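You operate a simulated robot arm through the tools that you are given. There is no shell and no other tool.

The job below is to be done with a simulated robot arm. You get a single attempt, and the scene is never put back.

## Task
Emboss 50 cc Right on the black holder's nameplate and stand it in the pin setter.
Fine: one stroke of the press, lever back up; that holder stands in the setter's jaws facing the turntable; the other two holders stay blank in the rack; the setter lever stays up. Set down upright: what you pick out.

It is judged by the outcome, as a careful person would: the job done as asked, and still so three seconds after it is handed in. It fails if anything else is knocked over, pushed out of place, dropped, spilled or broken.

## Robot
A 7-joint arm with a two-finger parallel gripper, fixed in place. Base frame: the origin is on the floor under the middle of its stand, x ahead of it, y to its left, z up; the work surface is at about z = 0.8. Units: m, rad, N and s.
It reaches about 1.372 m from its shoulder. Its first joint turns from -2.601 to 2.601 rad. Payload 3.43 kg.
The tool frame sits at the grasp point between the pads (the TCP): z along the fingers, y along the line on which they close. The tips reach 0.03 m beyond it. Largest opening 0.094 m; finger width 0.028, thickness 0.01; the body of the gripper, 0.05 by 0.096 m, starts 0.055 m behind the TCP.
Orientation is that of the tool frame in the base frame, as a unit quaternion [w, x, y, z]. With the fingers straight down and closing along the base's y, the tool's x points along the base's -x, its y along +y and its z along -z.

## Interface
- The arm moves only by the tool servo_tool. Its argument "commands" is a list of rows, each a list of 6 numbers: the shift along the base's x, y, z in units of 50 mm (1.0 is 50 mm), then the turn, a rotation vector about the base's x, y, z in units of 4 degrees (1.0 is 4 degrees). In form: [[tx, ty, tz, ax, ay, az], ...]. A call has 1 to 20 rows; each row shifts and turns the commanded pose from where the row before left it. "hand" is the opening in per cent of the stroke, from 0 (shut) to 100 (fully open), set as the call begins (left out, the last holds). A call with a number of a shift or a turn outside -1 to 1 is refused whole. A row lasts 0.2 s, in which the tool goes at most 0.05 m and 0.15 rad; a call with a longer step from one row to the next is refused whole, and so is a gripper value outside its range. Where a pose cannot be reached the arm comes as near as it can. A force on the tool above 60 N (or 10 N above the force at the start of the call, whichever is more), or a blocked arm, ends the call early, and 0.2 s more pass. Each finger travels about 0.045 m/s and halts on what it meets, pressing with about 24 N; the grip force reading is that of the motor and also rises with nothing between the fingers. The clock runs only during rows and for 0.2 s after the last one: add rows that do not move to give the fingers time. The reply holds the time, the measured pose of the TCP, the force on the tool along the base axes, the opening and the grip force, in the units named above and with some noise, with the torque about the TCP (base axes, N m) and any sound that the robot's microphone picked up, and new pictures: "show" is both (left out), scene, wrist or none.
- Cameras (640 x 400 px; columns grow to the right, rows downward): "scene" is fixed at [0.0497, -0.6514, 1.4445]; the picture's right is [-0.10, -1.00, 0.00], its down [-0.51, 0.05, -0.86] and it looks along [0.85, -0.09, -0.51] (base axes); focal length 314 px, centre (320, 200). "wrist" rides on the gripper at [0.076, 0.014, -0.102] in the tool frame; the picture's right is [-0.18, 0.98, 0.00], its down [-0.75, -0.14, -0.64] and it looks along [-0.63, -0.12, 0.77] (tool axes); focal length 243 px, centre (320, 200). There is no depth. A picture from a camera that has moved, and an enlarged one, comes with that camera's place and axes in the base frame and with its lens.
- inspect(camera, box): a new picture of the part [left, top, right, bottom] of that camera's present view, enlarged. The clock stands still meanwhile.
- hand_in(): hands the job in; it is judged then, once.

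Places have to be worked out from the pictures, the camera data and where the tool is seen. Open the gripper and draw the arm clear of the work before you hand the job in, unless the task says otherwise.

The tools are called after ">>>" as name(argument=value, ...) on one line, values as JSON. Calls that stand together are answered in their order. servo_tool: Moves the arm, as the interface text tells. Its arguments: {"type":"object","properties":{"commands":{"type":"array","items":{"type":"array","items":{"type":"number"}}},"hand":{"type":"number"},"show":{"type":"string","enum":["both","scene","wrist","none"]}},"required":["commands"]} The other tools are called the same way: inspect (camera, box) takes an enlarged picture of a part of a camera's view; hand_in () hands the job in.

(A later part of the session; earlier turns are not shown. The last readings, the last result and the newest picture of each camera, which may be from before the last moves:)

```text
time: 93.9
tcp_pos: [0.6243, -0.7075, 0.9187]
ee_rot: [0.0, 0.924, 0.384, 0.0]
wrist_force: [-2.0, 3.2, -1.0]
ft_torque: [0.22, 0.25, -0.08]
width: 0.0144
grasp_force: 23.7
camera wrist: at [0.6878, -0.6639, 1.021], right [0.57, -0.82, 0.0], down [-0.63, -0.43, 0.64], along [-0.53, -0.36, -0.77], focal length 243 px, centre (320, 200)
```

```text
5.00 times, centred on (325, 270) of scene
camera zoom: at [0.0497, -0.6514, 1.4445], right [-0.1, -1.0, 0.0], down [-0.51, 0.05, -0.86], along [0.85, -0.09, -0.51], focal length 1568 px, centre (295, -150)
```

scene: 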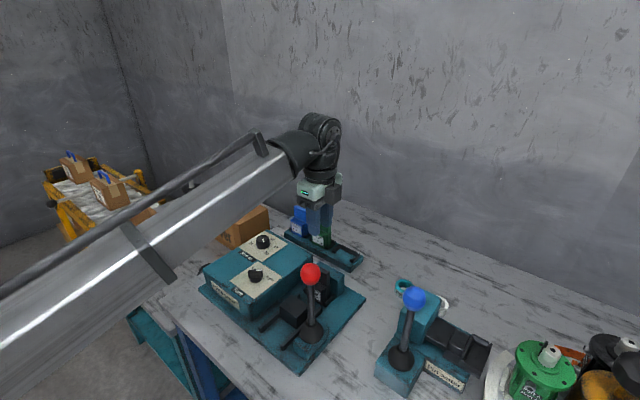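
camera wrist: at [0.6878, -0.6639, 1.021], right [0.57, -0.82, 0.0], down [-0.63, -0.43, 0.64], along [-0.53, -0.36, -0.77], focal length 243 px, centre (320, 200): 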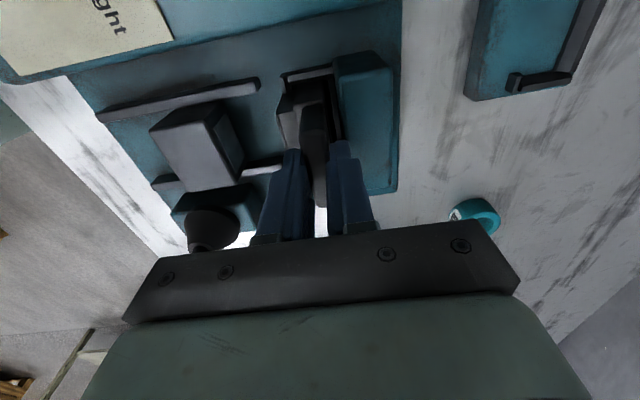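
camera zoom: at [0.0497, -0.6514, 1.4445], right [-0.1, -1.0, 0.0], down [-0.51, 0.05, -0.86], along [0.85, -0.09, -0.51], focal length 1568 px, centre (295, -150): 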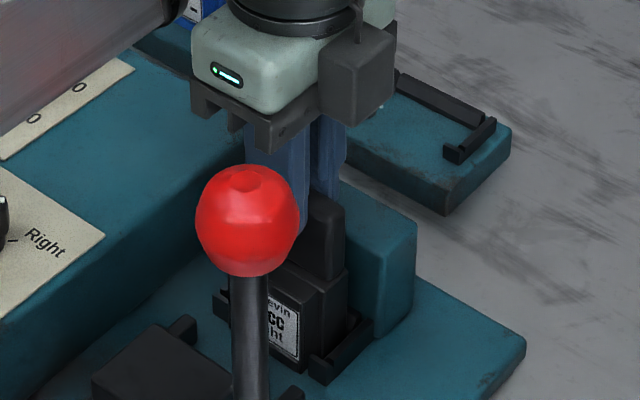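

Gripped at 14.4 mm. I'll lift straight up 100 mm and record how the empty nest looks from there, as a template for aligning over the setter's jaws.

>>> servo_tool(commands=[[0, 0, 0.2, 0, 0, 0], [0, 0, 0.3, 0, 0, 0], [0, 0, 0.4, 0, 0, 0], [0, 0, 0.5, 0, 0, 0], [0, 0, 0.6, 0, 0, 0], [0, 0, 0, 0, 0, 0], [0, 0, 0, 0, 0, 0]])

>>> inspect(camera="wrist", box=[280, 60, 360, 140])

>>> inspect(camera="scene", box=[290, 210, 370, 310])

```text
time: 95.5
tcp_pos: [0.6242, -0.7082, 1.019]
ee_rot: [0.0, 0.924, 0.383, 0.0]
wrist_force: [1.3, 0.1, -0.6]
ft_torque: [0.01, 0.01, 0.01]
width: 0.0141
grasp_force: 23.6
camera wrist: at [0.6879, -0.6637, 1.1215], right [0.57, -0.82, 0.0], down [-0.63, -0.43, 0.64], along [-0.53, -0.36, -0.77], focal length 243 px, centre (320, 200)
```

scene: 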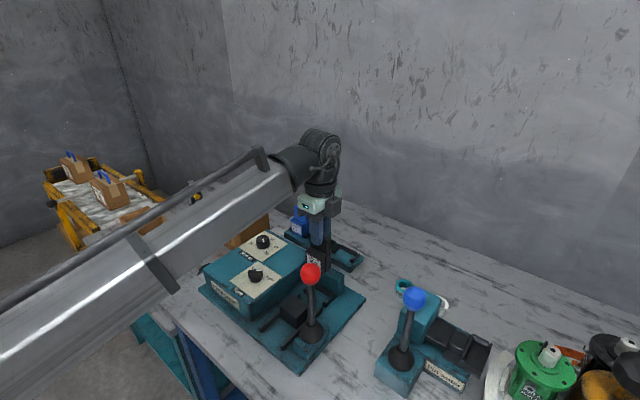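
wrist: 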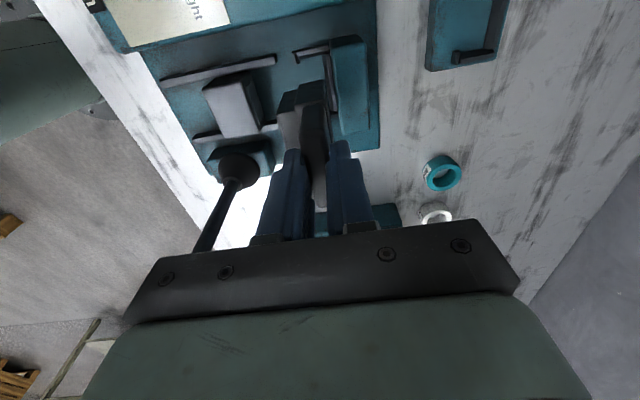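

```text
5.00 times, centred on (320, 100) of wrist
camera zoom: at [0.6879, -0.6637, 1.1215], right [0.57, -0.82, 0.0], down [-0.63, -0.43, 0.64], along [-0.53, -0.36, -0.77], focal length 1213 px, centre (320, 700)
```

zoom: 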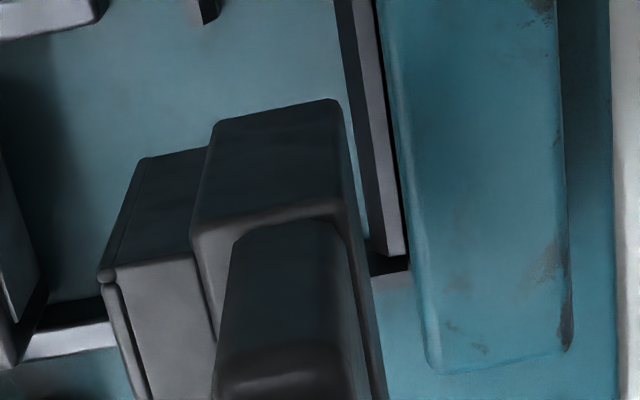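

```text
4.00 times, centred on (330, 260) of scene
camera zoom: at [0.0497, -0.6514, 1.4445], right [-0.1, -1.0, 0.0], down [-0.51, 0.05, -0.86], along [0.85, -0.09, -0.51], focal length 1255 px, centre (280, -40)
```

zoom: 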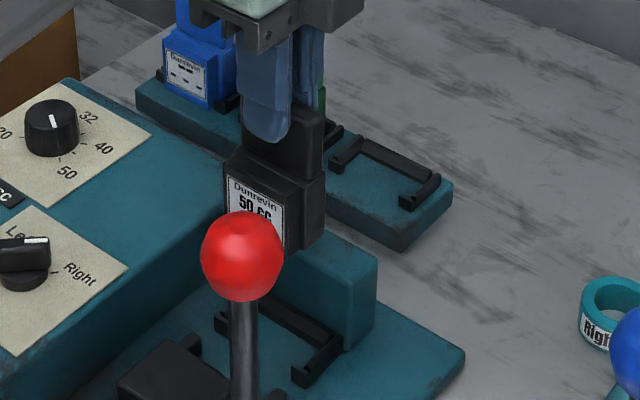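

The plate reads "50 cc …". I'll take high-magnification template crops of the nest's near lip and the bar's far end from this pose.

>>> inspect(camera="wrist", box=[285, 38, 345, 68])

>>> inspect(camera="wrist", box=[320, 98, 350, 118])

>>> servo_tool(commands=[[0, 0, 0, 0, 0, 0]], show="none")

```text
10.67 times, centred on (315, 53) of wrist
camera zoom: at [0.6879, -0.6637, 1.1215], right [0.57, -0.82, 0.0], down [-0.63, -0.43, 0.64], along [-0.53, -0.36, -0.77], focal length 2588 px, centre (373, 1768)
```

zoom: 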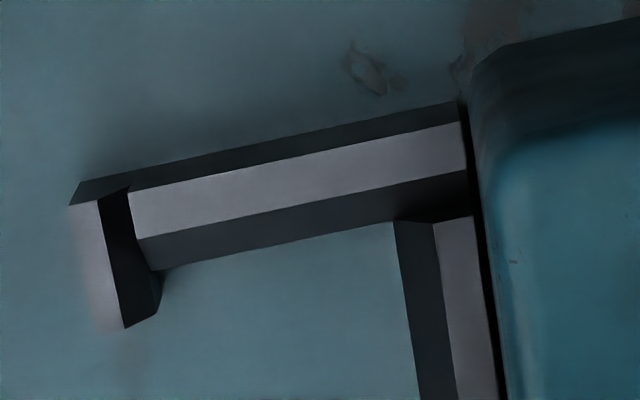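

```text
16.00 times, centred on (335, 108) of wrist
camera zoom: at [0.6879, -0.6637, 1.1215], right [0.57, -0.82, 0.0], down [-0.63, -0.43, 0.64], along [-0.53, -0.36, -0.77], focal length 3882 px, centre (80, 1672)
```

zoom: 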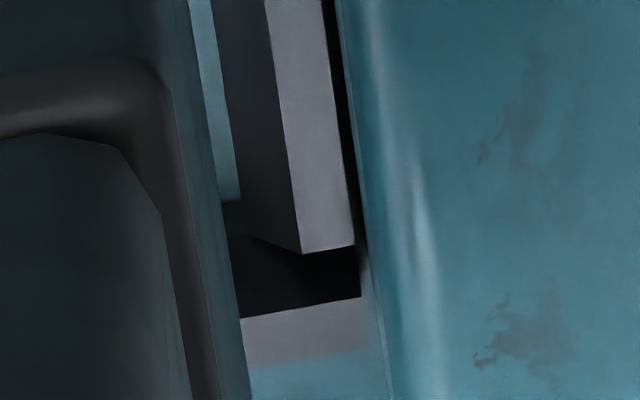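

```text
time: 95.9
tcp_pos: [0.6236, -0.7072, 1.0185]
ee_rot: [0.001, 0.924, 0.383, 0.0]
wrist_force: [0.0, 0.3, -1.4]
ft_torque: [0.01, 0.0, 0.03]
width: 0.0144
grasp_force: 24.1
```

Templates recorded. Now I'll carry the holder up and around the blue lever (ball ≈ (0.405, -0.848, 1.025)) by the +x side, turning the hand +90° to face the turntable.

>>> servo_tool(commands=[[0, 0, 0.6, 0, 0, 0], [0, 0, 0.8, 0, 0, 0], [0, 0, 0.4, 0, 0, 0], [-0.1, -0.5, 0, 0, 0, 1], [-0.1, -0.5, 0, 0, 0, 1], [-0.1, -0.5, 0, 0, 0, 1], [-0.1, -0.5, 0, 0, 0, 1], [-0.1, -0.5, 0, 0, 0, 1], [-0.1, -0.5, 0, 0, 0, 1], [-0.1, -0.5, 0, 0, 0, 1], [-0.1, -0.5, 0, 0, 0, 1], [-0.1, -0.4, 0, 0, 0, 1], [0, 0, 0, 0, 0, 1], [0, 0, 0, 0, 0, 1], [0, 0, 0, 0, 0, 1], [0, 0, 0, 0, 0, 1], [0, 0, 0, 0, 0, 1]])

```text
time: 99.5
tcp_pos: [0.5797, -0.928, 1.1091]
ee_rot: [0.0, 0.635, 0.773, 0.0]
wrist_force: [-0.8, -0.7, -0.7]
ft_torque: [0.02, 0.02, -0.03]
width: 0.014
grasp_force: 24.0
camera wrist: at [0.5785, -0.85, 1.2113], right [1.0, 0.01, 0.0], down [0.01, -0.77, 0.64], along [0.01, -0.64, -0.77], focal length 243 px, centre (320, 200)
```

scene: 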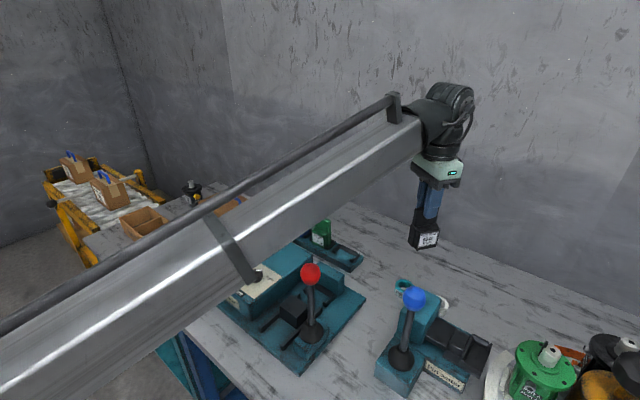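
wrist: 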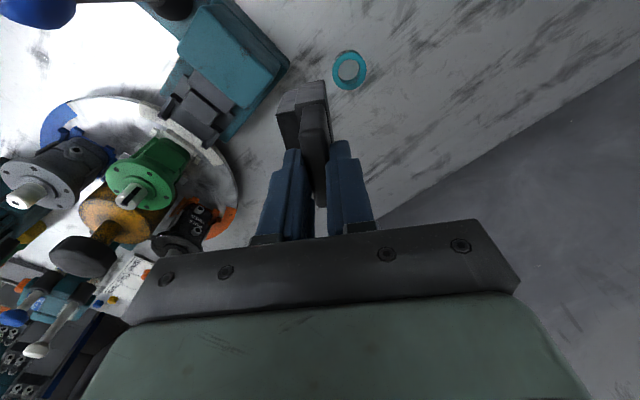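

The holder is turning. I'll read the plate in the scene view and look at the setter and turntable from here.

>>> inspect(camera="scene", box=[395, 190, 455, 260])

>>> inspect(camera="wrist", box=[60, 30, 280, 250])

```text
5.71 times, centred on (425, 225) of scene
camera zoom: at [0.0497, -0.6514, 1.4445], right [-0.1, -1.0, 0.0], down [-0.51, 0.05, -0.86], along [0.85, -0.09, -0.51], focal length 1792 px, centre (-280, 57)
```

zoom: 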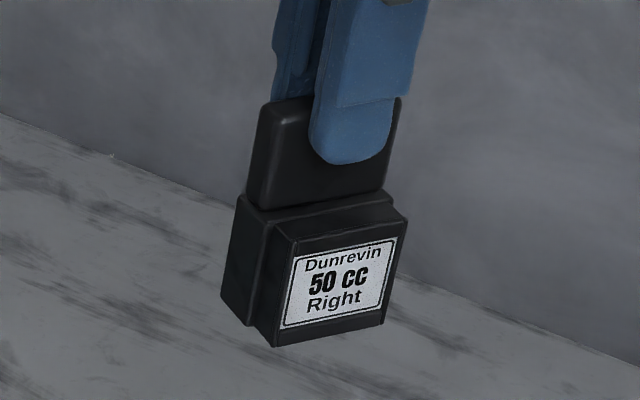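

```text
1.82 times, centred on (170, 140) of wrist
camera zoom: at [0.5785, -0.85, 1.2113], right [1.0, 0.01, 0.0], down [0.01, -0.77, 0.64], along [0.01, -0.64, -0.77], focal length 441 px, centre (593, 309)
```

zoom: 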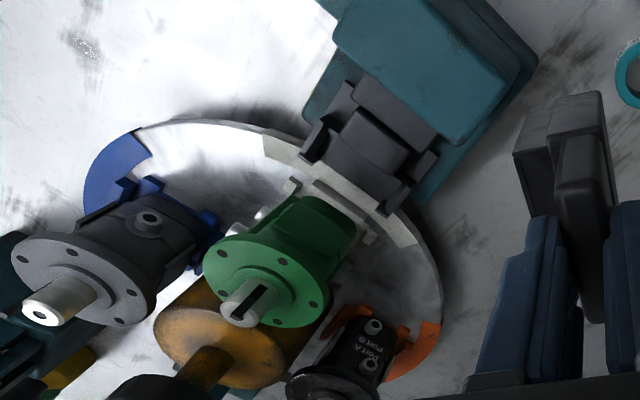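

The plate reads "Dunrevin 50 CC Right". I'll finish the turn to yaw -45° and move above the jaws at a safe height (z ≈ 1.10).

>>> servo_tool(commands=[[0, 0, 0, 0, 0, 1], [0, 0, 0, 0, 0, 1], [0, 0, 0, 0, 0, 1], [0, 0, 0, 0, 0, 1], [-0.5, -0.23, 0, 0, 0, 1], [-0.5, -0.23, 0, 0, 0, 1], [-0.5, -0.23, 0, 0, 0, 1], [-0.5, -0.23, 0, 0, 0, 1], [-0.5, -0.23, 0, 0, 0, 0.45], [-0.5, -0.23, 0, 0, 0, 0], [0, 0, 0, 0, 0, 0], [0, 0, 0, 0, 0, 0]])

>>> inspect(camera="wrist", box=[240, 20, 400, 160])

>>> inspect(camera="scene", box=[380, 200, 620, 400])

```text
time: 102.1
tcp_pos: [0.4298, -0.9962, 1.1084]
ee_rot: [-0.001, 0.383, 0.924, -0.001]
wrist_force: [0.8, -0.3, -0.8]
ft_torque: [-0.01, -0.01, 0.01]
width: 0.0141
grasp_force: 24.1
camera wrist: at [0.3855, -0.9323, 1.2106], right [0.83, 0.56, 0.0], down [0.43, -0.63, 0.64], along [0.36, -0.53, -0.77], focal length 243 px, centre (320, 200)
```

scene: 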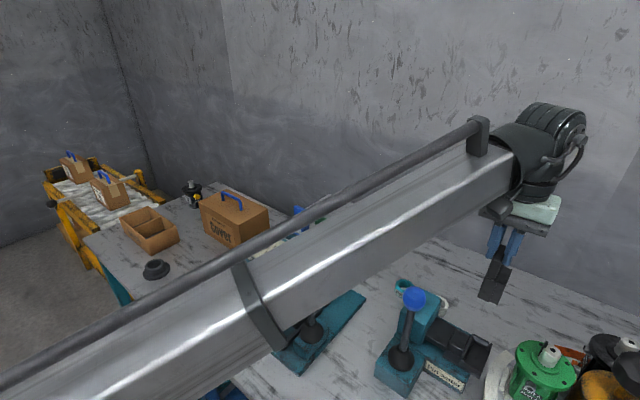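
wrist: 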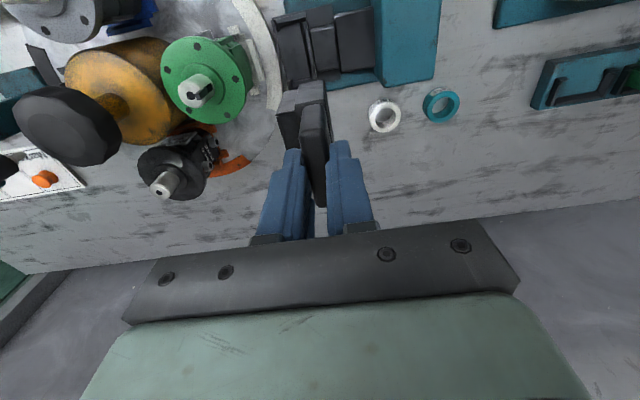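

```text
2.86 times, centred on (320, 90) of wrist
camera zoom: at [0.3855, -0.9323, 1.2106], right [0.83, 0.56, 0.0], down [0.43, -0.63, 0.64], along [0.36, -0.53, -0.77], focal length 693 px, centre (320, 514)
```

zoom: 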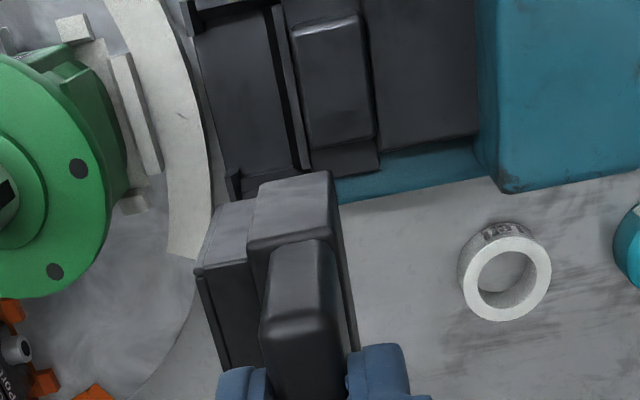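

```text
2.00 times, centred on (500, 300) of scene
camera zoom: at [0.0497, -0.6514, 1.4445], right [-0.1, -1.0, 0.0], down [-0.51, 0.05, -0.86], along [0.85, -0.09, -0.51], focal length 627 px, centre (-40, 0)
```

zoom: 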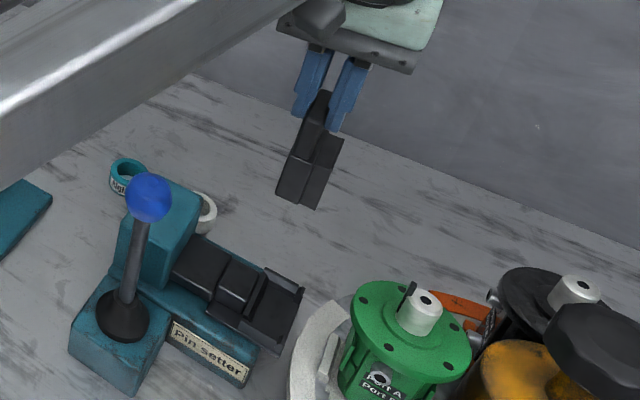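

Jaws are up and to the left of the holder in this view; I compute the target TCP ≈ (0.400, -0.998). I'll move there at the same height and compare with the template.

>>> servo_tool(commands=[[-0.3, -0.02, 0, 0, 0, 0], [-0.29, -0.02, 0, 0, 0, 0], [0, 0, 0, 0, 0, 0], [0, 0, 0, 0, 0, 0]])

>>> inspect(camera="wrist", box=[260, 20, 380, 140])

>>> inspect(camera="scene", box=[380, 180, 560, 400])

```text
time: 103.1
tcp_pos: [0.3996, -0.9987, 1.1083]
ee_rot: [0.0, 0.383, 0.924, 0.0]
wrist_force: [-0.1, -0.3, -0.8]
ft_torque: [-0.01, 0.01, 0.0]
width: 0.0142
grasp_force: 23.9
camera wrist: at [0.3559, -0.9347, 1.2107], right [0.83, 0.56, 0.0], down [0.43, -0.63, 0.64], along [0.36, -0.53, -0.77], focal length 243 px, centre (320, 200)
```

scene: 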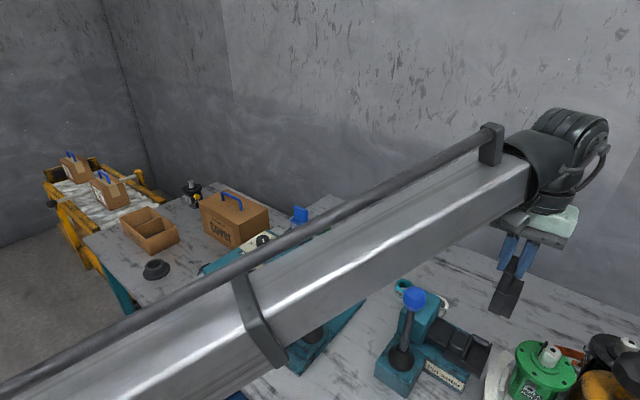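
wrist: 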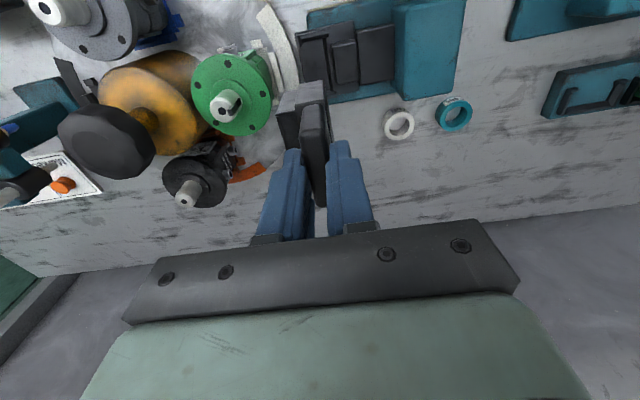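

```text
3.33 times, centred on (320, 80) of wrist
camera zoom: at [0.3559, -0.9347, 1.2107], right [0.83, 0.56, 0.0], down [0.43, -0.63, 0.64], along [0.36, -0.53, -0.77], focal length 809 px, centre (320, 600)
```

zoom: 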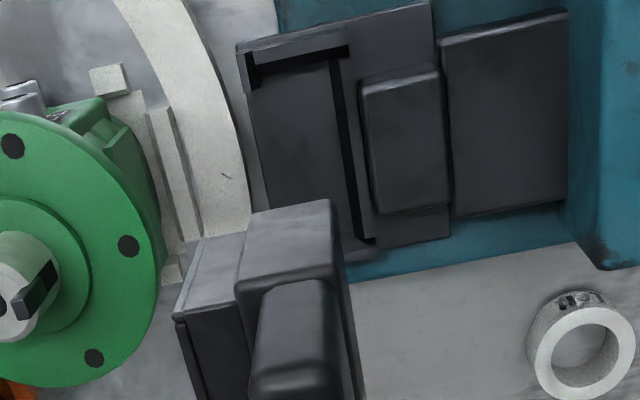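

```text
1.82 times, centred on (470, 290) of scene
camera zoom: at [0.0497, -0.6514, 1.4445], right [-0.1, -1.0, 0.0], down [-0.51, 0.05, -0.86], along [0.85, -0.09, -0.51], focal length 570 px, centre (47, 36)
```

zoom: 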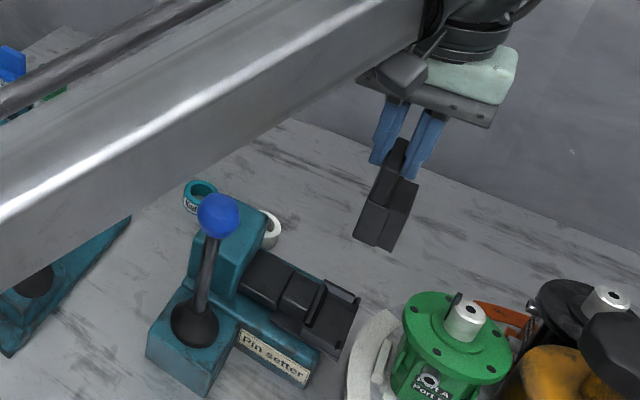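

Close to overhead. I'll zoom in on the setter's U edges to compare with the nest template.

>>> inspect(camera="wrist", box=[285, 25, 355, 70])

>>> inspect(camera="wrist", box=[310, 70, 360, 105])

```text
8.89 times, centred on (320, 48) of wrist
camera zoom: at [0.3559, -0.9347, 1.2107], right [0.83, 0.56, 0.0], down [0.43, -0.63, 0.64], along [0.36, -0.53, -0.77], focal length 2157 px, centre (320, 1556)
```

zoom: 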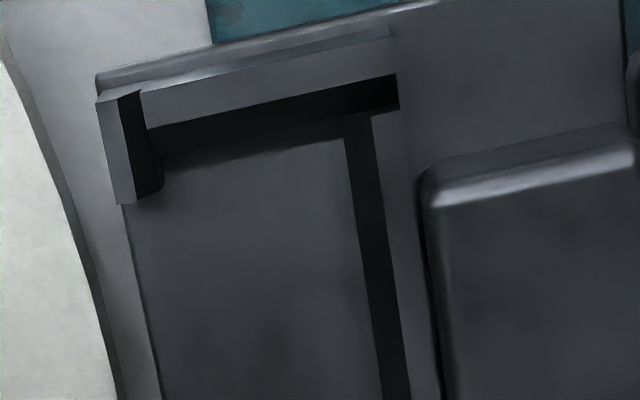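

```text
11.43 times, centred on (335, 88) of wrist
camera zoom: at [0.3559, -0.9347, 1.2107], right [0.83, 0.56, 0.0], down [0.43, -0.63, 0.64], along [0.36, -0.53, -0.77], focal length 2773 px, centre (149, 1486)
```

zoom: 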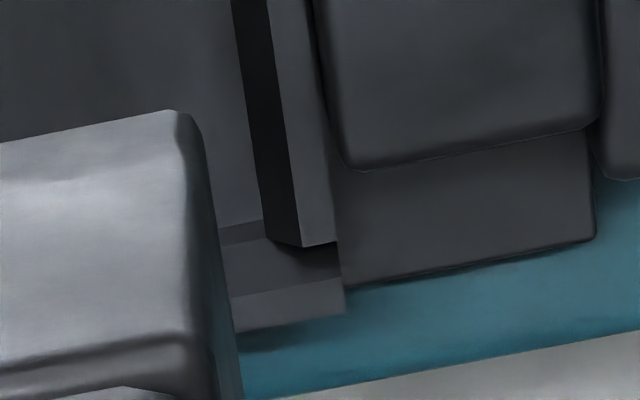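

The setter's U has the same shape and orientation as the nest, with its arm tops about 47 mm higher (z ≈ 0.878). I need to shift by (-5.4, +8.8) mm and go to z ≈ 1.066 to match the template view exactly.

>>> servo_tool(commands=[[-0.108, 0.176, -0.2, 0, 0, 0], [0, 0, -0.3, 0, 0, 0], [0, 0, -0.34, 0, 0, 0], [0, 0, 0, 0, 0, 0], [0, 0, 0, 0, 0, 0]])

>>> inspect(camera="wrist", box=[285, 38, 345, 68])

>>> inspect(camera="wrist", box=[320, 98, 350, 118])

>>> inspect(camera="scene", box=[380, 180, 560, 400])

```text
time: 104.3
tcp_pos: [0.3957, -0.9887, 1.0671]
ee_rot: [-0.001, 0.384, 0.924, 0.0]
wrist_force: [0.4, -0.1, -1.2]
ft_torque: [-0.01, -0.01, -0.03]
width: 0.014
grasp_force: 23.4
camera wrist: at [0.3505, -0.9255, 1.1691], right [0.83, 0.56, 0.0], down [0.43, -0.63, 0.64], along [0.36, -0.53, -0.77], focal length 243 px, centre (320, 200)
```

scene: 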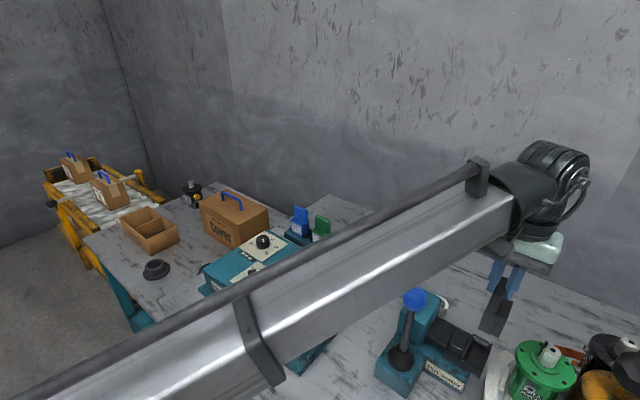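
wrist: 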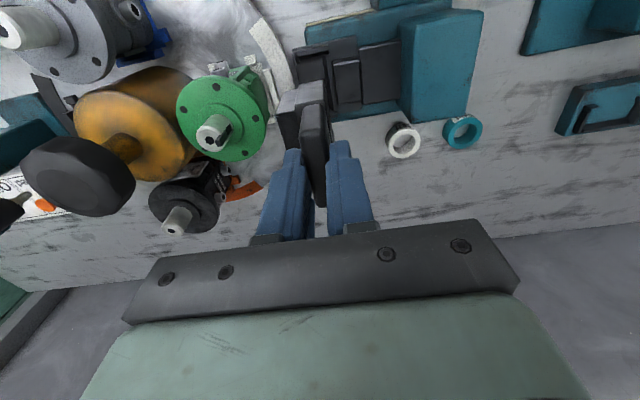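

```text
10.67 times, centred on (315, 53) of wrist
camera zoom: at [0.3505, -0.9255, 1.1691], right [0.83, 0.56, 0.0], down [0.43, -0.63, 0.64], along [0.36, -0.53, -0.77], focal length 2588 px, centre (373, 1768)
```

zoom: 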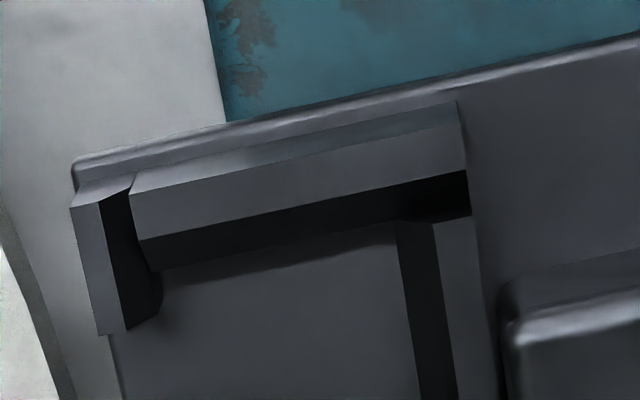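

```text
16.00 times, centred on (335, 108) of wrist
camera zoom: at [0.3505, -0.9255, 1.1691], right [0.83, 0.56, 0.0], down [0.43, -0.63, 0.64], along [0.36, -0.53, -0.77], focal length 3882 px, centre (80, 1672)
```

zoom: 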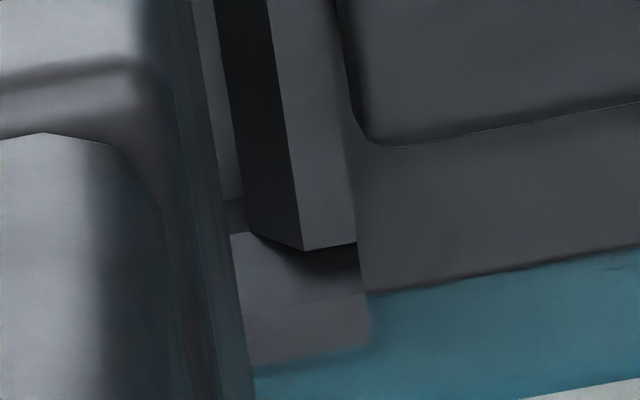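

```text
1.82 times, centred on (470, 290) of scene
camera zoom: at [0.0497, -0.6514, 1.4445], right [-0.1, -1.0, 0.0], down [-0.51, 0.05, -0.86], along [0.85, -0.09, -0.51], focal length 570 px, centre (47, 36)
```

zoom: 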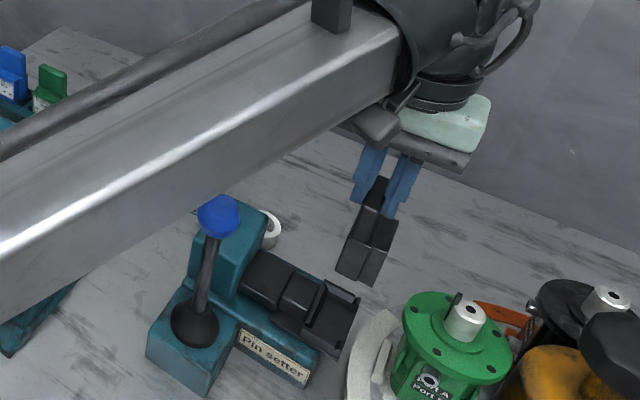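

The view matches the nest template to within a few zoomed pixels, so the holder is directly above the jaws. The forearm clears the blue ball by several centimetres. I'll lower 55 mm and check.

>>> servo_tool(commands=[[0, 0, -0.35, 0, 0, 0], [0, 0, -0.35, 0, 0, 0], [0, 0, -0.4, 0, 0, 0], [0, 0, 0, 0, 0, 0], [0, 0, 0, 0, 0, 0]])

>>> inspect(camera="scene", box=[380, 180, 560, 400])

>>> inspect(camera="wrist", box=[270, 60, 370, 180])

```text
time: 105.5
tcp_pos: [0.3952, -0.9901, 1.0111]
ee_rot: [0.001, 0.384, 0.923, 0.0]
wrist_force: [-0.6, 0.5, -0.8]
ft_torque: [0.0, 0.02, 0.01]
width: 0.0143
grasp_force: 24.2
camera wrist: at [0.3507, -0.9258, 1.1137], right [0.83, 0.56, 0.0], down [0.43, -0.63, 0.64], along [0.36, -0.53, -0.77], focal length 243 px, centre (320, 200)
```

scene: 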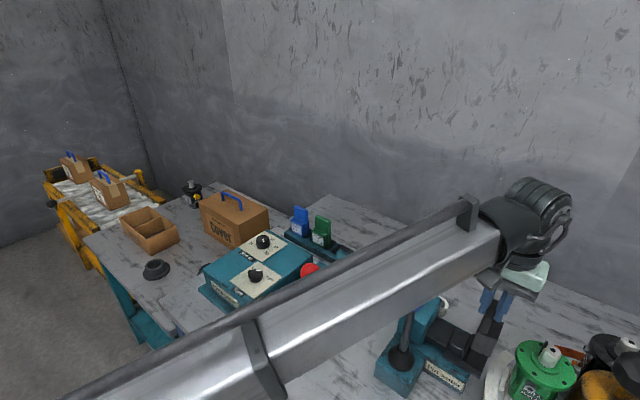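
wrist: 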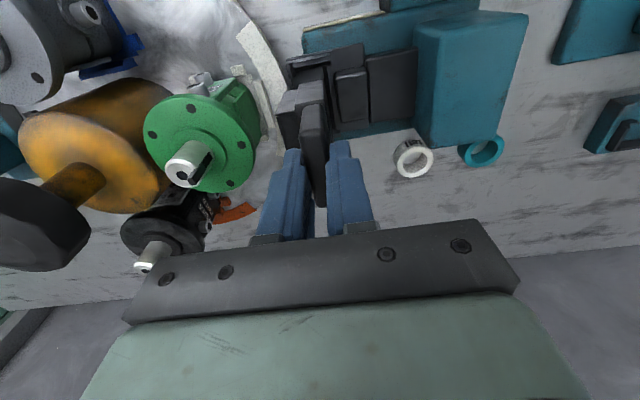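

```text
1.82 times, centred on (470, 290) of scene
camera zoom: at [0.0497, -0.6514, 1.4445], right [-0.1, -1.0, 0.0], down [-0.51, 0.05, -0.86], along [0.85, -0.09, -0.51], focal length 570 px, centre (47, 36)
```

zoom: 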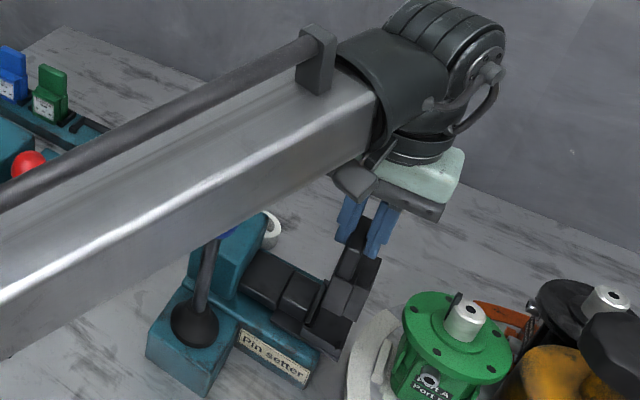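

```text
3.33 times, centred on (320, 120) of wrist
camera zoom: at [0.3507, -0.9258, 1.1137], right [0.83, 0.56, 0.0], down [0.43, -0.63, 0.64], along [0.36, -0.53, -0.77], focal length 809 px, centre (320, 467)
```

zoom: 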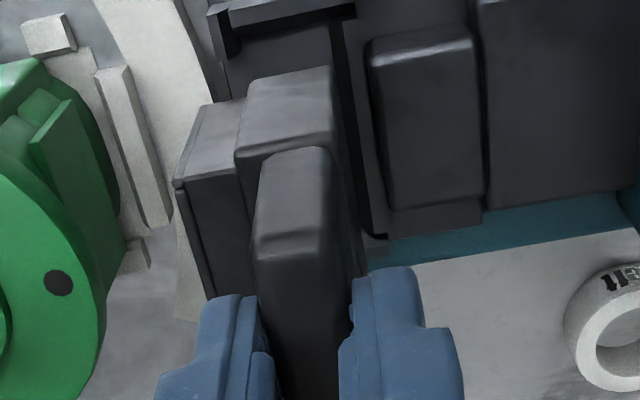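

Forearm's underside is about 0.14 m above the blue ball, so there is ample clearance. I'll lower another 26 mm to just above the jaw arms.

>>> servo_tool(commands=[[0, 0, -0.2, 0, 0, 0], [0, 0, -0.2, 0, 0, 0], [0, 0, -0.12, 0, 0, 0], [0, 0, 0, 0, 0, 0]], show="none")

>>> inspect(camera="wrist", box=[270, 60, 370, 180])

>>> inspect(camera="scene", box=[420, 260, 540, 400])

```text
time: 106.5
tcp_pos: [0.3959, -0.9895, 0.9854]
ee_rot: [0.0, 0.384, 0.923, 0.0]
wrist_force: [-0.1, 0.1, -0.5]
ft_torque: [0.02, 0.0, 0.0]
width: 0.0141
grasp_force: 23.6
```

```text
3.33 times, centred on (320, 120) of wrist
camera zoom: at [0.3512, -0.9257, 1.0875], right [0.83, 0.56, 0.0], down [0.43, -0.63, 0.64], along [0.36, -0.53, -0.77], focal length 809 px, centre (320, 467)
```

zoom: 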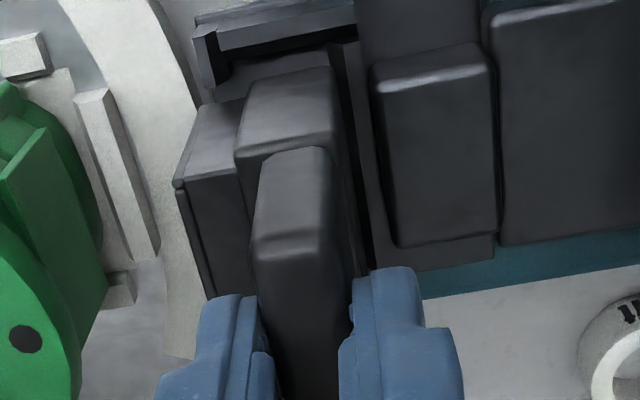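

```text
2.86 times, centred on (480, 330) of scene
camera zoom: at [0.0497, -0.6514, 1.4445], right [-0.1, -1.0, 0.0], down [-0.51, 0.05, -0.86], along [0.85, -0.09, -0.51], focal length 896 px, centre (-137, -171)
```

zoom: 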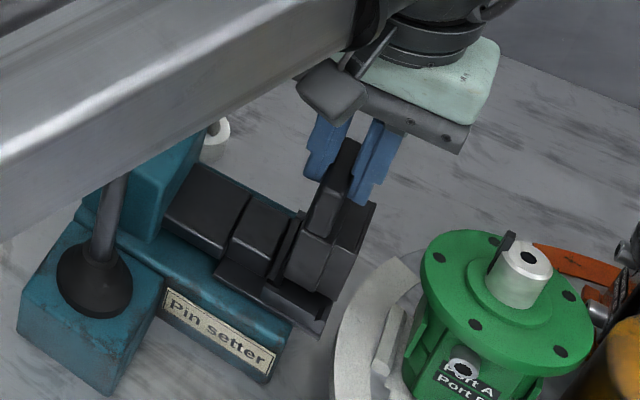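

It matches the nest's view at the same relative height. I'll lower gently towards contact, expected near z = 0.967.

>>> servo_tool(commands=[[0, 0, -0.08, 0, 0, 0], [0, 0, -0.08, 0, 0, 0], [0, 0, -0.06, 0, 0, 0], [0, 0, 0, 0, 0, 0]], show="none")

>>> inspect(camera="wrist", box=[270, 60, 370, 180])

```text
time: 107.5
tcp_pos: [0.3944, -0.9895, 0.9747]
ee_rot: [0.0, 0.383, 0.924, -0.001]
wrist_force: [0.6, -0.8, 0.4]
ft_torque: [-0.04, 0.05, -0.01]
width: 0.014
grasp_force: 23.8
```

```text
3.33 times, centred on (320, 120) of wrist
camera zoom: at [0.3507, -0.9259, 1.0767], right [0.83, 0.56, 0.0], down [0.43, -0.63, 0.64], along [0.36, -0.53, -0.77], focal length 809 px, centre (320, 467)
```

zoom: 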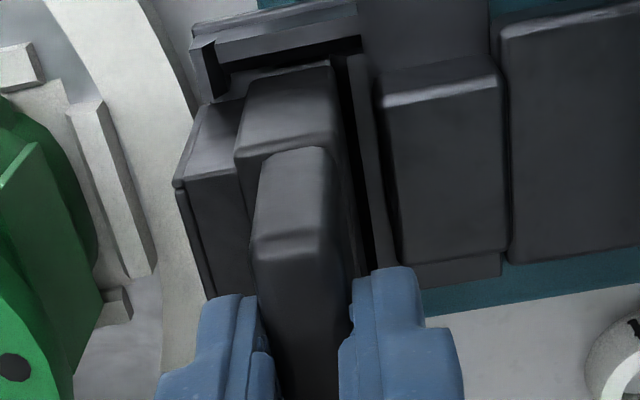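

No contact yet, and the foot is between the arms. I'll keep feeling down in 2 mm steps.

>>> servo_tool(commands=[[0, 0, -0.04, 0, 0, 0], [0, 0, -0.04, 0, 0, 0], [0, 0, 0, 0, 0, 0]], show="none")

>>> servo_tool(commands=[[0, 0, -0.04, 0, 0, 0], [0, 0, 0, 0, 0, 0]], show="none")

>>> inspect(camera="wrist", box=[270, 60, 370, 180])

```text
time: 108.3
tcp_pos: [0.3941, -0.9892, 0.9698]
ee_rot: [0.0, 0.383, 0.924, 0.0]
wrist_force: [-2.5, -1.7, 0.6]
ft_torque: [-0.23, 0.24, 0.02]
width: 0.0145
grasp_force: 23.8
```

```text
time: 108.9
tcp_pos: [0.394, -0.9905, 0.9676]
ee_rot: [0.0, 0.384, 0.923, 0.0]
wrist_force: [-2.8, -2.4, 0.4]
ft_torque: [-0.23, 0.26, 0.05]
width: 0.0143
grasp_force: 24.2
```

```text
3.33 times, centred on (320, 120) of wrist
camera zoom: at [0.3506, -0.9256, 1.0707], right [0.83, 0.56, 0.0], down [0.43, -0.63, 0.64], along [0.36, -0.53, -0.77], focal length 809 px, centre (320, 467)
```

zoom: 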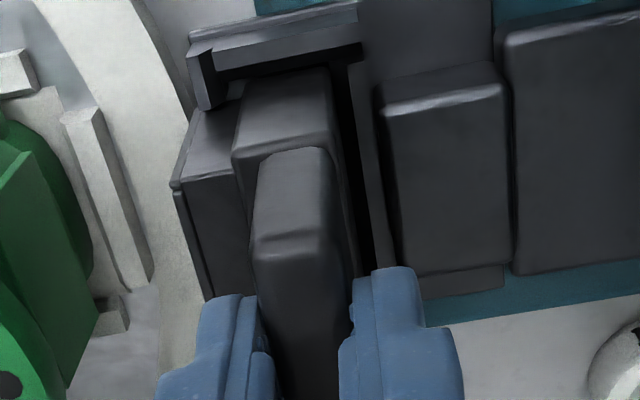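

A small 3.7 N side force shows the foot's back brushing the rear bar. I'll shift 0.8 mm towards the turntable and go on down.

>>> servo_tool(commands=[[-0.012, -0.012, 0, 0, 0, 0], [0, 0, -0.02, 0, 0, 0], [0, 0, 0, 0, 0, 0]], show="none")

>>> servo_tool(commands=[[0, 0, -0.03, 0, 0, 0], [0, 0, 0, 0, 0, 0]], show="none")

```text
time: 109.7
tcp_pos: [0.3948, -0.9901, 0.9658]
ee_rot: [0.0, 0.383, 0.924, 0.0]
wrist_force: [-1.3, -0.1, -0.2]
ft_torque: [-0.08, 0.06, 0.03]
width: 0.0143
grasp_force: 24.4
```

```text
time: 110.3
tcp_pos: [0.395, -0.9893, 0.9654]
ee_rot: [0.0, 0.384, 0.924, 0.0]
wrist_force: [-1.7, -0.8, -0.3]
ft_torque: [-0.09, 0.1, 0.04]
width: 0.0145
grasp_force: 23.8
```

Side force is relieved. I'll continue down in 1–1.5 mm steps until the foot lands.

>>> servo_tool(commands=[[0, 0, -0.03, 0, 0, 0], [0, 0, 0, 0, 0, 0]], show="none")

>>> servo_tool(commands=[[0, 0, -0.03, 0, 0, 0], [0, 0, 0, 0, 0, 0]], show="none")

>>> inspect(camera="scene", box=[440, 290, 520, 380])

>>> inspect(camera="wrist", box=[270, 60, 370, 180])

```text
time: 110.9
tcp_pos: [0.3931, -0.9898, 0.9655]
ee_rot: [0.001, 0.383, 0.924, 0.001]
wrist_force: [-0.4, -1.5, 5.7]
ft_torque: [-0.03, 0.06, 0.0]
width: 0.0142
grasp_force: 23.6
```

```text
time: 111.5
tcp_pos: [0.3947, -0.9902, 0.9647]
ee_rot: [0.0, 0.383, 0.924, -0.001]
wrist_force: [-0.2, -3.1, 21.1]
ft_torque: [-0.13, 0.04, 0.01]
width: 0.0146
grasp_force: 23.9
```

```text
4.44 times, centred on (480, 335) of scene
camera zoom: at [0.0497, -0.6514, 1.4445], right [-0.1, -1.0, 0.0], down [-0.51, 0.05, -0.86], along [0.85, -0.09, -0.51], focal length 1394 px, centre (-391, -400)
```

zoom: 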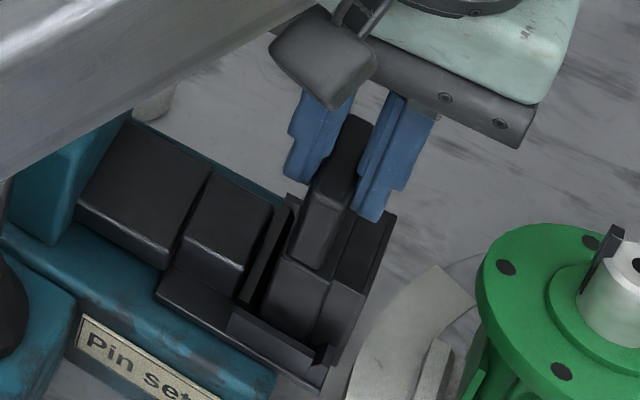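

```text
3.33 times, centred on (320, 120) of wrist
camera zoom: at [0.3499, -0.9256, 1.0667], right [0.83, 0.56, 0.0], down [0.43, -0.63, 0.64], along [0.36, -0.53, -0.77], focal length 809 px, centre (320, 467)
```

zoom: 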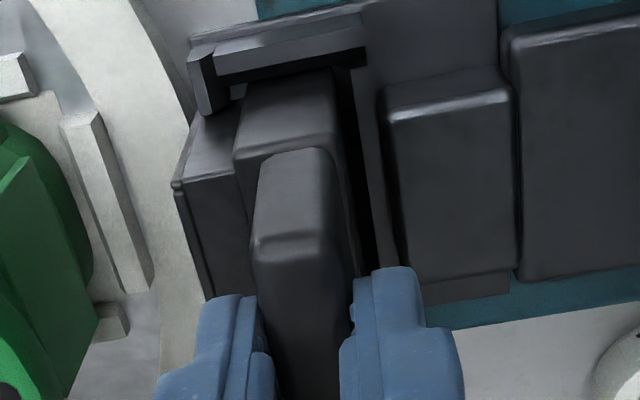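

Firm contact at z ≈ 0.965 as predicted, with the foot inside the jaws like it was in the nest. I'll ease off half a millimetre and open the fingers slightly.

>>> servo_tool(commands=[[0, 0, 0.01, 0, 0, 0], [0, 0, 0, 0, 0, 0]], show="none")

>>> servo_tool(commands=[[0, 0, 0, 0, 0, 0], [0, 0, 0, 0, 0, 0]], hand=24)

>>> inspect(camera="wrist", box=[270, 60, 390, 200])

>>> inspect(camera="scene", box=[440, 290, 520, 380])

```text
time: 112.1
tcp_pos: [0.3932, -0.9891, 0.9644]
ee_rot: [0.0, 0.383, 0.924, 0.0]
wrist_force: [-1.1, -4.7, 21.0]
ft_torque: [-0.36, -0.08, 0.03]
width: 0.0144
grasp_force: 24.1
```

```text
time: 112.7
tcp_pos: [0.3941, -0.9901, 0.9624]
ee_rot: [0.0, 0.383, 0.924, 0.0]
wrist_force: [0.3, 0.5, 0.2]
ft_torque: [0.01, 0.01, -0.02]
width: 0.0227
grasp_force: 0.1
camera wrist: at [0.3503, -0.9258, 1.0654], right [0.83, 0.56, 0.0], down [0.43, -0.63, 0.64], along [0.36, -0.53, -0.77], focal length 243 px, centre (320, 200)
```

scene: 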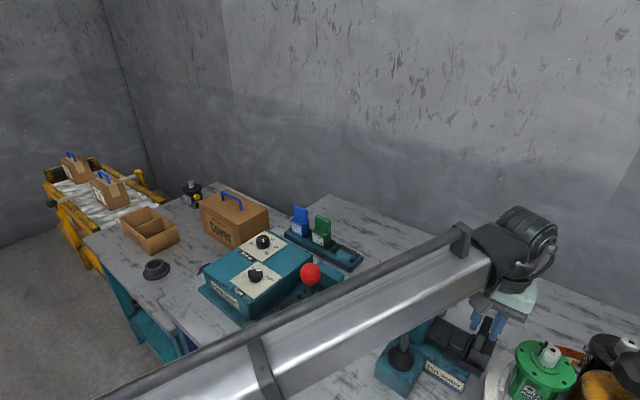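
wrist: 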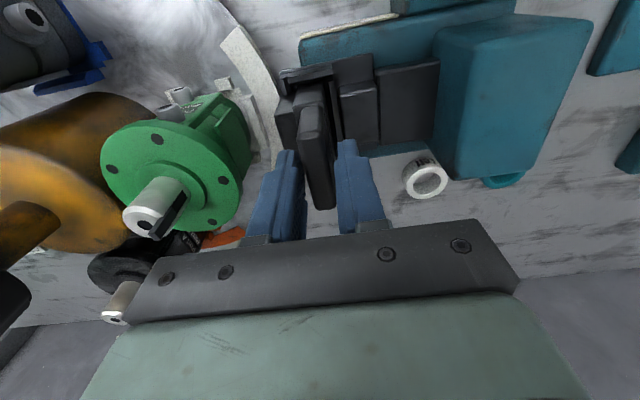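

```text
2.86 times, centred on (330, 130) of wrist
camera zoom: at [0.3503, -0.9258, 1.0654], right [0.83, 0.56, 0.0], down [0.43, -0.63, 0.64], along [0.36, -0.53, -0.77], focal length 693 px, centre (291, 400)
```

zoom: 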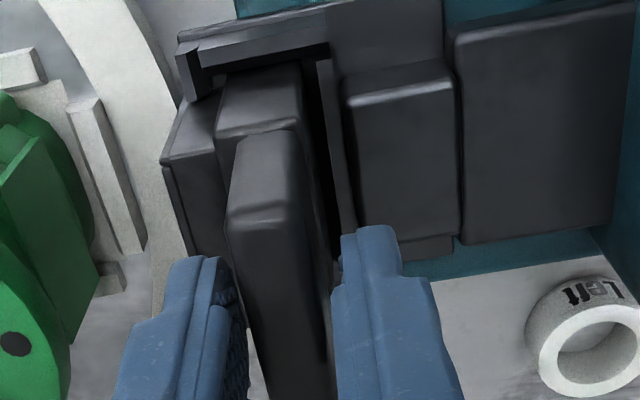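

```text
4.44 times, centred on (480, 335) of scene
camera zoom: at [0.0497, -0.6514, 1.4445], right [-0.1, -1.0, 0.0], down [-0.51, 0.05, -0.86], along [0.85, -0.09, -0.51], focal length 1394 px, centre (-391, -400)
```

zoom: 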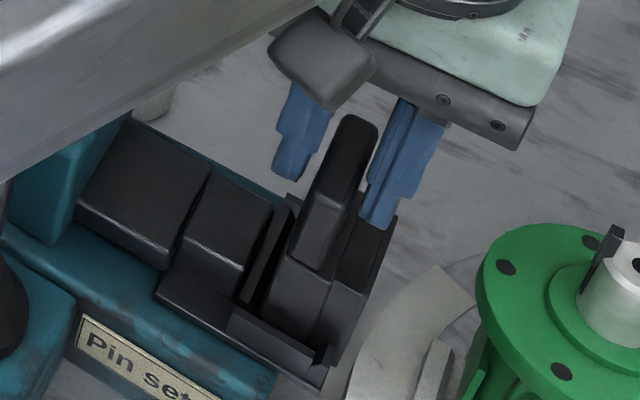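

Released with zero force, and the holder stands by itself. I'll rise slowly at first, straight up.

>>> servo_tool(commands=[[0, 0, 0.1, 0, 0, 0], [0, 0, 0.2, 0, 0, 0], [0, 0, 0.3, 0, 0, 0], [0, 0, 0.4, 0, 0, 0], [0, 0, 0.6, 0, 0, 0], [0, 0, 0.8, 0, 0, 0], [0, 0, 0.8, 0, 0, 0]])

>>> inspect(camera="wrist", box=[240, 20, 400, 180])

>>> inspect(camera="scene", box=[380, 240, 540, 400])

```text
time: 114.3
tcp_pos: [0.395, -0.9906, 1.123]
ee_rot: [0.0, 0.383, 0.924, 0.0]
wrist_force: [-0.1, -0.5, -0.3]
ft_torque: [0.02, 0.0, 0.01]
width: 0.0226
grasp_force: 0.1
camera wrist: at [0.3507, -0.9262, 1.2268], right [0.83, 0.56, 0.0], down [0.43, -0.63, 0.64], along [0.36, -0.53, -0.77], focal length 243 px, centre (320, 200)
```

scene: 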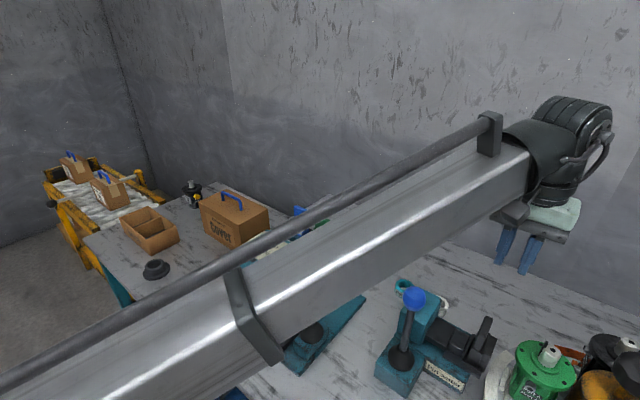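
wrist: 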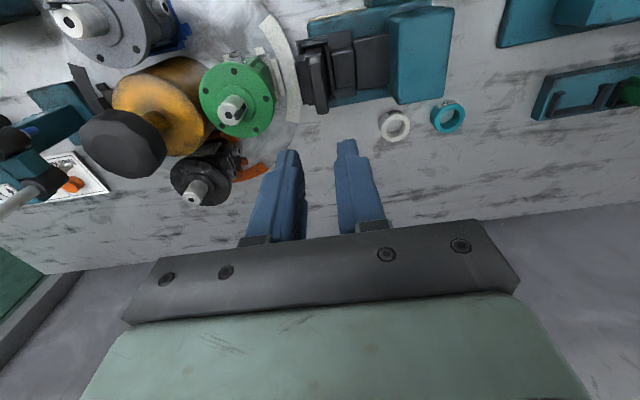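

```text
2.50 times, centred on (320, 100) of wrist
camera zoom: at [0.3507, -0.9262, 1.2268], right [0.83, 0.56, 0.0], down [0.43, -0.63, 0.64], along [0.36, -0.53, -0.77], focal length 606 px, centre (320, 450)
```

zoom: 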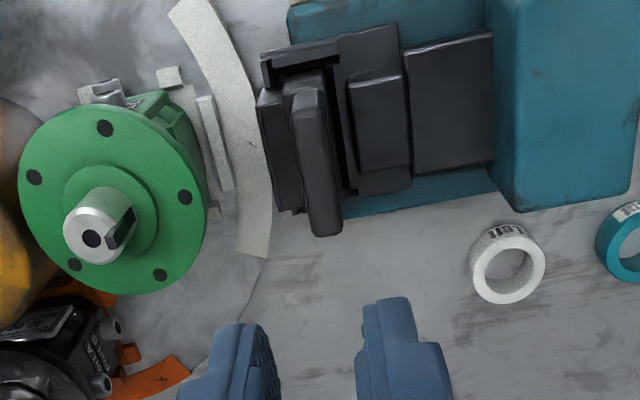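

```text
2.50 times, centred on (460, 320) of scene
camera zoom: at [0.0497, -0.6514, 1.4445], right [-0.1, -1.0, 0.0], down [-0.51, 0.05, -0.86], along [0.85, -0.09, -0.51], focal length 784 px, centre (-30, -100)
```

zoom: 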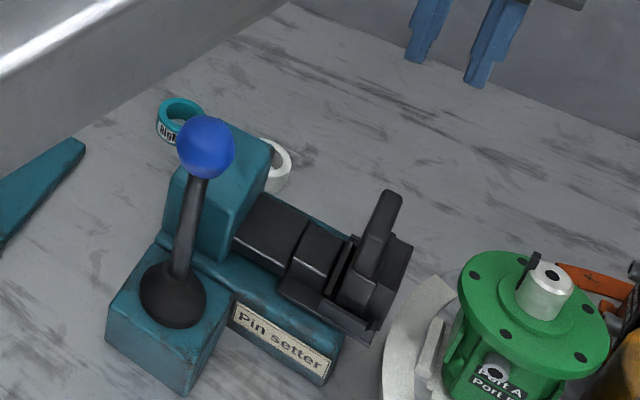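

The holder stands upright in the jaws facing the turntable, with the setter lever up and its neighbours undisturbed. I'll open the gripper fully and draw the arm up and clear.

>>> servo_tool(commands=[[0, 0, 0.8, 0, 0, 0], [0, 0, 0.8, 0, 0, 0], [0.6, 0.3, 0.2, 0, 0, 0], [0.7, 0.4, 0.2, 0, 0, 0], [0.7, 0.4, 0.2, 0, 0, 0], [0.7, 0.4, 0.2, 0, 0, 0], [0.7, 0.4, 0.2, 0, 0, 0], [0.7, 0.4, 0.2, 0, 0, 0], [0, 0, 0, 0, 0, 0]], hand=100)

>>> inspect(camera="scene", box=[180, 190, 380, 390])

>>> inspect(camera="scene", box=[360, 260, 560, 400])

```text
time: 116.3
tcp_pos: [0.601, -0.8756, 1.2628]
ee_rot: [0.0, 0.382, 0.924, -0.002]
wrist_force: [-4.8, -20.8, -29.5]
ft_torque: [0.41, -1.88, 1.17]
width: 0.0939
grasp_force: 0.0
camera wrist: at [0.5562, -0.8118, 1.3648], right [0.83, 0.56, 0.0], down [0.43, -0.63, 0.64], along [0.36, -0.53, -0.77], focal length 243 px, centre (320, 200)
```

scene: 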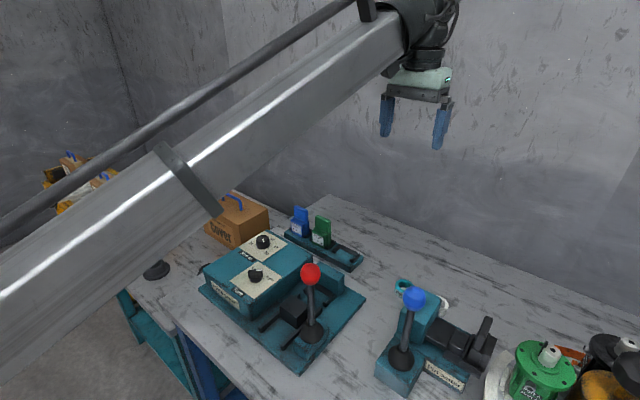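
wrist: 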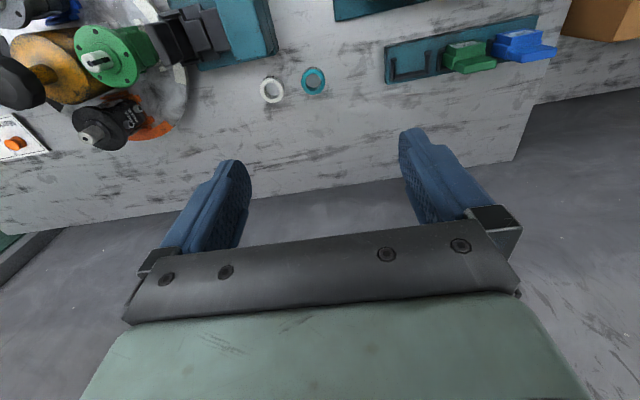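

```text
2.00 times, centred on (280, 290) of scene
camera zoom: at [0.0497, -0.6514, 1.4445], right [-0.1, -1.0, 0.0], down [-0.51, 0.05, -0.86], along [0.85, -0.09, -0.51], focal length 627 px, centre (400, 20)
```

zoom: 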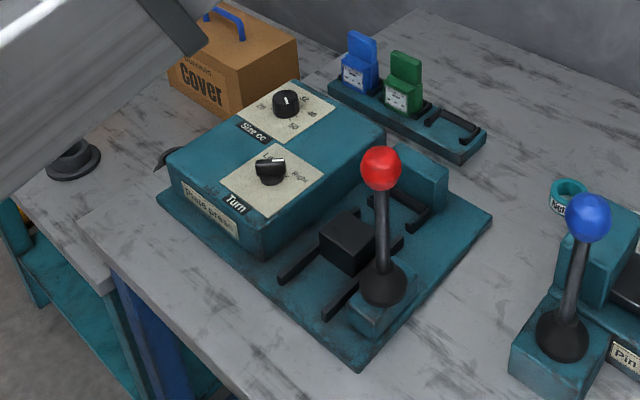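

```text
2.86 times, centred on (460, 330) of scene
camera zoom: at [0.0497, -0.6514, 1.4445], right [-0.1, -1.0, 0.0], down [-0.51, 0.05, -0.86], along [0.85, -0.09, -0.51], focal length 896 px, centre (-80, -171)
```

zoom: 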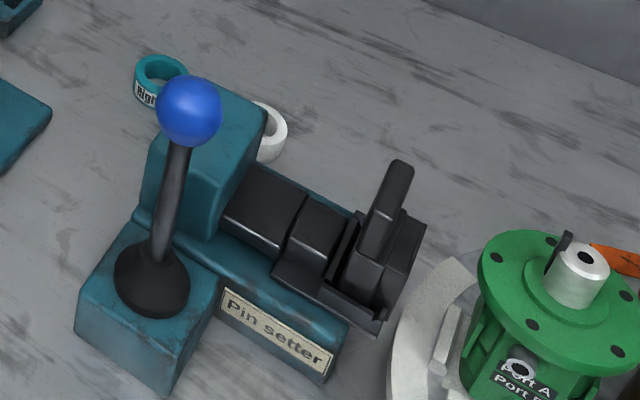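

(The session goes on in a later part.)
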